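You operate a simulated robot arm through the tools that you are given. There is no shell and no other tool. Be economical: measure what you need, move in short steps, check, and stop when the job is done.

Carry out the task below with a simulated robot arm. There is one attempt and no reset: what you move stays moved.

TASK
Slide the hand sanding block along the top of the steel table until it stands next to the blue tape roll.
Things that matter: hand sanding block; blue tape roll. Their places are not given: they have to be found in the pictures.

It is judged by the outcome, as a careful person would: the job done as asked, and still so three seconds after it is handed in. It fails if anything else is knocked over, pushed out of place, dropped, spilled or broken.

THE ROBOT
A 7-joint arm with a two-finger parallel gripper, fixed in place. Base frame: the origin is at the foot of the arm, x ahead of it, y to its left, z up; the work surface is at about z = 85. Lengths are in cm, angles in rad, forces in N, time in s.
With the tool pointing down near the work surface it reaches from about 30 to 70 cm from the base axis. Its first joint turns from -1.152 to 1.152 rad. Payload 1.57 kg.
Tool frame: the origin (TCP) lies between the finger pads and is the grasp point; the fingertips stand 3 cm ahead of it; z points along the fingers, y is the line along which they close. The gripper opens to 11 cm. The fingers are 2.4 cm wide and 1.2 cm thick; the gripper's body (4.8 by 11.2 cm) begins 7.8 cm behind the TCP.
Orientation is that of the tool frame in the base frame, as a unit quaternion [w, x, y, z]. With the fingers straight down and closing along the base's y, the tool's x points along the base's -x, its y along +y and its z along -z.

THE INTERFACE
- The arm moves only by the tool jog_arm. Its argument "plan" is a list that holds one entry, the list of rows, each a list of 7 numbers: the shift along the base's x, y, z in cm, then the turn, a rotation vector about the base's x, y, z in degrees, then the opening, from 0 (shut) to 1 (fully open). In form: [[[tx, ty, tz, wx, wy, wz, hand], ...]]. A call has 1 to 12 rows; each row shifts and turns the commanded pose from where the row before left it. A row lasts 0.2 s, in which the tool goes at most 5 cm and 0.15 rad; a call with a longer step from one row to the next is refused whole, and so is a gripper value outside its range. A pose out of reach is approached as far as the arm can. The call stops where the force on the tool passes 40 N (or 10 N more than at its start, if that is more) or the arm is blocked; 0.2 s more then pass. The fingers move at their own pace (about 10.8 cm/s each) and stop on an object; they squeeze with about 39 N. The grip force told is the motor's: it shows also when the fingers shut on nothing. Time passes only in rows, and 0.2 s behind the last, so rows that do not move let the fingers close. It gives the time, the measured TCP pose, the force on the tool (base axes), the opening and the grip force at its end, in the units of the frame above (readings bear some noise).
- Cameras (640 x 400 px; columns grow to the right, rows downward): "scene" is fixed at [16.18, -38.15, 142.03]; the picture's right is [0.78, -0.62, 0.00], its down [-0.27, -0.34, -0.90] and it looks along [0.56, 0.71, -0.43] (base axes); focal length 318 px, centre (320, 200). "wrist" rides on the gripper at [-3.6, 0, -8] in the tool frame; the picture's right is [0.00, -1.00, 0.00], its down [0.97, 0.00, -0.24] and it looks along [0.24, 0.00, 0.97] (tool axes); focal length 218 px, centre (320, 200).
- camera(camera): a new picture of that camera. No time passes.
- locate(camera, pixels): for up to 12 pixels [column, row] of the newest picture of that camera ("zoom" is the newest enlarged one), the place [x, y, z] in the base frame of the surface seen there, good to about 0.3 cm, but the place of the scene camera against the robot may be out by one fixed shift of up to 1.2 cm in any direction. No time passes.
- enlarge(camera, box): a new picture of the part [left, top, right, bottom] of that camera's present view, enlarged. No time passes.
- finish_job(): hands the job in; it is judged then, once.

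Work in short steps. Measure before you move; look again where a grasp or a placing could have gone wrong, and mend it. You have 60 turns and 30 pictures in all, the two below and enlarged ones among them. Open the gripper and draw the arm clear of the work before you hand the job in, unless the task says otherwise; then end with one line.

The tools are called after "Request:" as a command line: name --argument value ..., lists and objects as JSON in quotes. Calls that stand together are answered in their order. jog_arm: Moves the arm, as the interface text tells. Its arguments: {"type":"object","properties":{"plan":{"type":"array","items":{"type":"array","items":{"type":"array","items":{"type":"number"}}}}},"required":["plan"]} The other tools are called the same way: camera (camera) takes a picture; locate (camera, pixels) gives the place of the surface under pixels of a picture; enlarge (camera, box) takes an enlarged picture of a part of a camera's view; finish_job () hands the job in.

At the start:

```text
time_s: 0.0
eef_pos: [38.73, 21.56, 106.94]
ee_rot: [0.0, 0.0, 1.0, -0.001]
wrist_force: [-0.2, 0.3, 0.9]
finger_gap: 10.98
finger_force: 0.0
```

scene: 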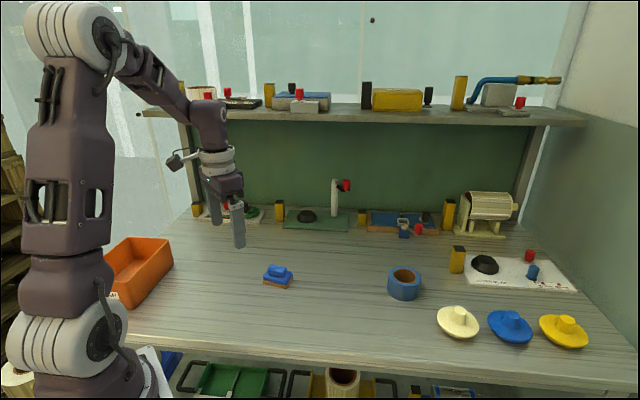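
wrist: 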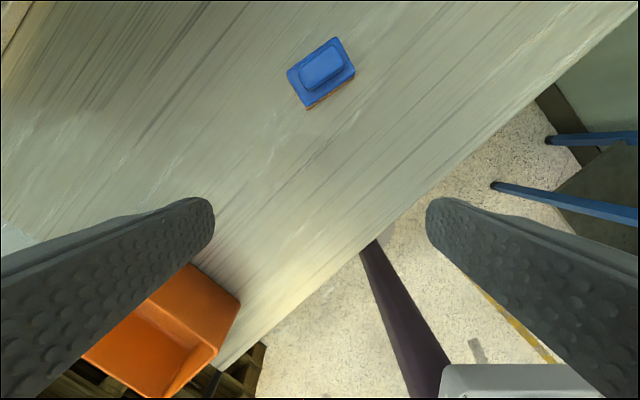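

The sanding block is at about (278,275) in the scene and the tape roll at about (404,283). I'll enlarge that area and measure both.

Request:
enlarge --camera "scene" --box '[240, 240, 440, 320]'

Request:
locate --camera "wrist" --pixels '[[322, 68], [288, 74], [336, 39], [354, 72], [306, 108], [300, 150], [318, 50], [400, 150]]'

Request:
locate --camera "scene" --pixels '[[278, 271], [264, 276], [290, 282], [278, 284], [404, 268], [404, 300], [388, 285], [420, 285], [405, 283], [340, 280]]'

```text
3.20 times, centred on (340, 280) of scene
```

zoom: 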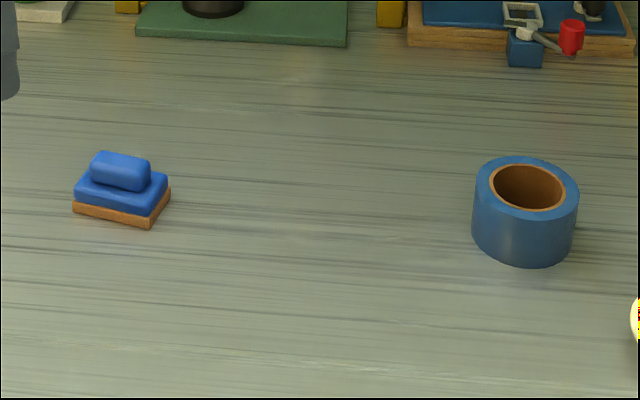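

```text
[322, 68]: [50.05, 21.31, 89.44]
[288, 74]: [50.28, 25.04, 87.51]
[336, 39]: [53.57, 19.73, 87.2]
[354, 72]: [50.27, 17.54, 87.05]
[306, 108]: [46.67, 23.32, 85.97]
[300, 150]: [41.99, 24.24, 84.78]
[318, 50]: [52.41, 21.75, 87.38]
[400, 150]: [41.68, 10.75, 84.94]
```

```text
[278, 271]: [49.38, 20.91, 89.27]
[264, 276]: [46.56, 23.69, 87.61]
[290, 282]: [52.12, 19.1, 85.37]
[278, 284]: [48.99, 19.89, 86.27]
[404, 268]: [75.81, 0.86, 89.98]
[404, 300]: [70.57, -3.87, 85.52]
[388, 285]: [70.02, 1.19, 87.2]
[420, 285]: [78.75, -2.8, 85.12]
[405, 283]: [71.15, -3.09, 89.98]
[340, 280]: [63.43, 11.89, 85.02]
```

The block's top corners give a centre of about (50.3, 21.3), with the long axis at about -58° and a width of about 4 cm. The roll is near (73.5, -1.1). I'll move above the block and turn so the fingers close across its short side.

Request:
jog_arm --plan '[[[1.44, -0.03, -1.2, 0, 0, -7.28, 1], [1.44, -0.03, -1.2, 0, 0, -7.28, 1], [1.44, -0.03, -1.2, 0, 0, -7.28, 1], [1.44, -0.03, -1.2, 0, 0, -7.28, 1], [1.44, -0.03, -1.2, 0, 0, -7.28, 1], [1.44, -0.03, -1.2, 0, 0, -7.28, 1], [1.44, -0.03, -1.2, 0, 0, -7.28, 1], [1.44, -0.03, -1.2, 0, 0, -7.28, 1], [0, 0, 0, 0, 0, 0, 1], [0, 0, 0, 0, 0, 0, 1]]]'

Request:
camera --camera "wrist"

```text
time_s: 2.2
eef_pos: [50.5, 21.35, 97.19]
ee_rot: [0.0, 0.486, 0.874, 0.0]
wrist_force: [-0.2, -0.8, -0.4]
finger_gap: 11.0
finger_force: 0.1
```

```text
26 pictures are left
```

wrist: 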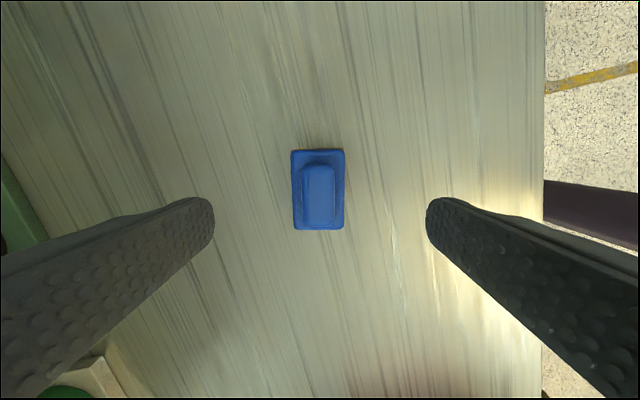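

The block is now square to the fingers at (318,190). I'll measure its corners for the exact centre.

Request:
locate --camera "wrist" --pixels '[[293, 152], [342, 151], [295, 228], [342, 228], [318, 195], [318, 280], [293, 190], [343, 190]]'

```text
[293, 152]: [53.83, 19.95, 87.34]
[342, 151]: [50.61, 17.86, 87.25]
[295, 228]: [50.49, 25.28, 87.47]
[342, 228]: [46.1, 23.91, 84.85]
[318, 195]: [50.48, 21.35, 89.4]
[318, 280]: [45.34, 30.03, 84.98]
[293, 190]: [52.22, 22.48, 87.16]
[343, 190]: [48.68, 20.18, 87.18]
```

The centre is about (50.45, 21.4), directly under the TCP. I'll go down to about z = 88.9 and close.

Request:
jog_arm --plan '[[[0, 0, -2, 0, 0, 0, 0.8], [0, 0, -2, 0, 0, 0, 0.7], [0, 0, -2, 0, 0, 0, 0.7], [0, 0, -1.4, 0, 0, 0, 0.7], [0, 0, -0.8, 0, 0, 0, 0.7], [0, 0, 0, 0, 0, 0, 0.7], [0, 0, 0, 0, 0, 0, 0.5], [0, 0, 0, 0, 0, 0, 0.3], [0, 0, 0, 0, 0, 0, 0.3], [0, 0, 0, 0, 0, 0, 0.3]]]'

```text
time_s: 4.4
eef_pos: [50.35, 21.5, 89.09]
ee_rot: [0.0, 0.485, 0.874, 0.0]
wrist_force: [0.6, 0.5, 0.7]
finger_gap: 4.42
finger_force: 38.7
```

Gripped at a 4.4 cm width. I'll drag it along the table, turning as I go, to about 4 cm short of the spot beside the roll, then look.

Request:
jog_arm --plan '[[[0.6, -0.9, 0, 0, 0, 2, 0.3], [1.2, -1.8, 0, 0, 0, 4, 0.3], [1.2, -1.9, 0, 0, 0, 4, 0.3], [1.2, -1.9, 0, 0, 0, 4, 0.3], [1.2, -1.9, 0, 0, 0, 4, 0.3], [1.2, -1.9, 0, 0, 0, 4, 0.3], [1.2, -1.9, 0, 0, 0, 4, 0.3], [1.2, -1.9, 0, 0, 0, 4, 0.3], [1.2, -1.9, 0, 0, 0, 4, 0.3], [1.2, -1.7, 0, 0, 0, 4, 0.3], [0.6, -0.9, 0, 0, 0, 0, 0.3], [0, 0, 0, 0, 0, 0, 0.3]]]'

Request:
camera --camera "wrist"

Request:
camera --camera "scene"

```text
time_s: 7.0
eef_pos: [62.37, 2.92, 89.07]
ee_rot: [0.001, 0.176, 0.984, 0.0]
wrist_force: [-4.0, 6.7, 27.0]
finger_gap: 4.39
finger_force: 39.2
```

```text
25 pictures are left
```

wrist: 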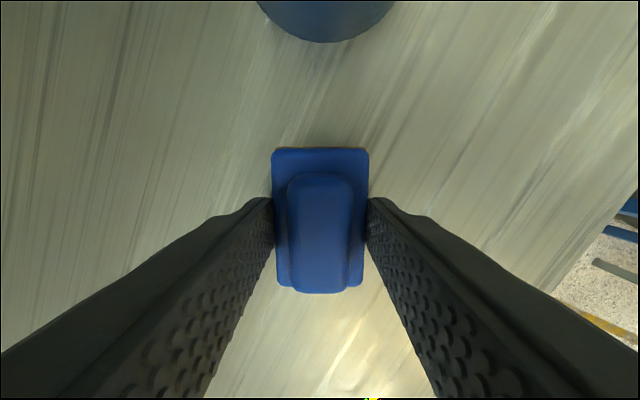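

```text
24 pictures are left
```

scene: 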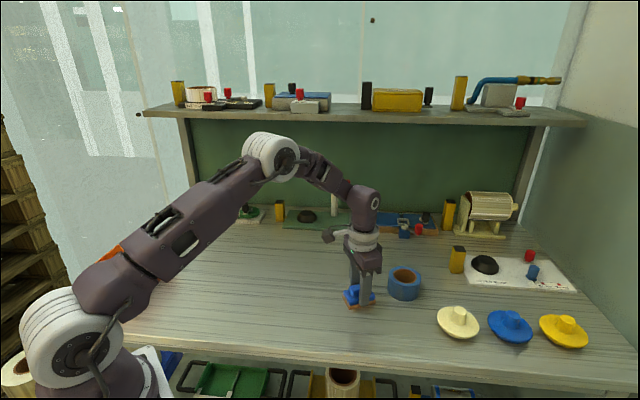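

The roll's near edge shows at (325,42) and the block's front edge at (320,148). I'll measure the gap.

Request:
locate --camera "wrist" --pixels '[[325, 42], [325, 36], [325, 46], [270, 14], [385, 12], [320, 150], [325, 15], [320, 146]]'

Request:
locate --camera "scene" --pixels '[[404, 268], [405, 283], [389, 276], [420, 277], [371, 303], [372, 296], [376, 294]]'

```text
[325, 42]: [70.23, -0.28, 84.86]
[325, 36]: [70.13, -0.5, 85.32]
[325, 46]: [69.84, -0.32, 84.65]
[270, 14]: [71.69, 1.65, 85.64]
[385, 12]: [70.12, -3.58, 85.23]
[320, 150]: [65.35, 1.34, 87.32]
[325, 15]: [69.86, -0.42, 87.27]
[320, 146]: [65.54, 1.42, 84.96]
```

```text
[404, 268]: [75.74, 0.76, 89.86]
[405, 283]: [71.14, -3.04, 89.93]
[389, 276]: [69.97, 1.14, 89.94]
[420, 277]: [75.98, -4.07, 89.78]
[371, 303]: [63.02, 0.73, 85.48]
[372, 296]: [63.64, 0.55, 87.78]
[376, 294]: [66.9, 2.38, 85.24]
```

The gap from the block's front (65.45, 1.38) to the roll (70.0, -0.45) is about 4.9 cm, straight ahead. I'll ease the downward press slightly and advance about 4.2 cm.

Request:
jog_arm --plan '[[[0, 0, 0.08, 0, 0, 0, 0.3], [0.5, -0.2, 0, 0, 0, 0, 0.3], [0.8, -0.32, 0, 0, 0, 0, 0.3], [0.8, -0.32, 0, 0, 0, 0, 0.3], [0.8, -0.32, 0, 0, 0, 0, 0.3], [0.6, -0.24, 0, 0, 0, 0, 0.3], [0.4, -0.16, 0, 0, 0, 0, 0.3], [0, 0, 0, 0, 0, 0, 0.3]]]'

Request:
camera --camera "wrist"

```text
time_s: 8.8
eef_pos: [66.12, 1.02, 89.15]
ee_rot: [-0.001, 0.176, 0.984, 0.001]
wrist_force: [-0.4, 0.2, -1.0]
finger_gap: 4.4
finger_force: 39.2
```

```text
23 pictures are left
```

wrist: 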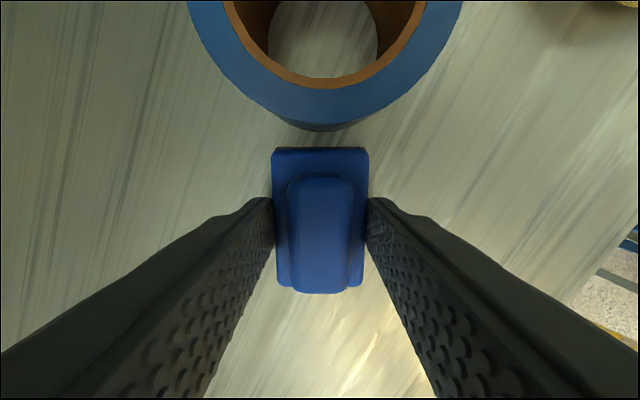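

The block now stands about 0.8 cm from the roll, lined up and not touching. I'll open the fingers, rise straight up, then check.

Request:
jog_arm --plan '[[[0, 0, -0.05, 0, 0, 0, 0.3], [0, 0, 0, 0, 0, 0, 0.5], [0, 0, 0, 0, 0, 0, 0.6], [0, 0, 0, 0, 0, 0, 0.6], [0, 0, 0.5, 0, 0, 0, 0.6], [0, 0, 1.5, 0, 0, 0, 0.6], [0, 0, 2.5, 0, 0, 0, 0.6], [0, 0, 3, 0, 0, 0, 0.6], [-1, 0.5, 3, 0, 0, 0, 0.6], [-3, 2, 2, 0, 0, 0, 0.6], [-4, 2.5, 0, 0, 0, 0, 0.8], [-4, 2.5, 0, 0, 0, 0, 1]]]'

Request:
enlarge --camera "scene" --box '[300, 240, 500, 340]'

Request:
camera --camera "wrist"

```text
time_s: 11.4
eef_pos: [54.3, 8.87, 101.45]
ee_rot: [0.0, 0.176, 0.984, 0.0]
wrist_force: [1.0, 0.4, -0.7]
finger_gap: 11.0
finger_force: 0.0
```

```text
3.20 times, centred on (400, 290) of scene
```

zoom: 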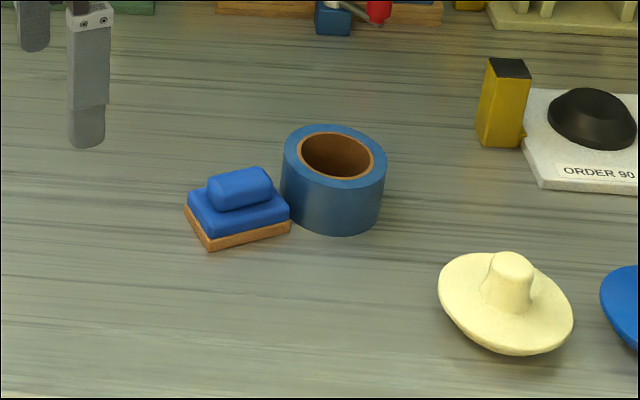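

```text
21 pictures are left
```

wrist: 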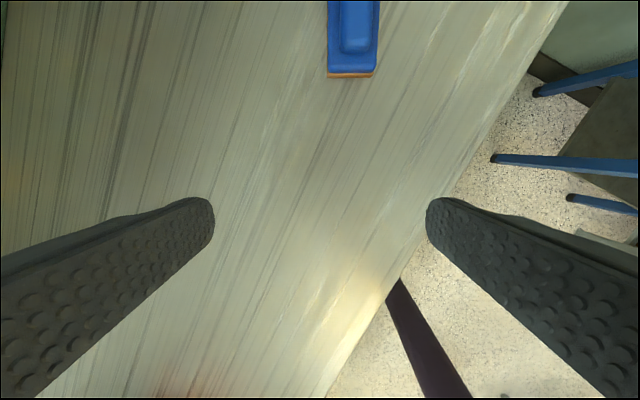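

The block stands flat right beside the roll, the roll hasn't moved, and the arm is clear with the gripper open. I'm handing the job in.

Request:
finish_job

```text
The job is handed in.
```

The sanding block was slid along the table and now stands next to the blue tape roll, about 0.8 cm from it, with nothing else disturbed; I turned the block about 38° on the way.
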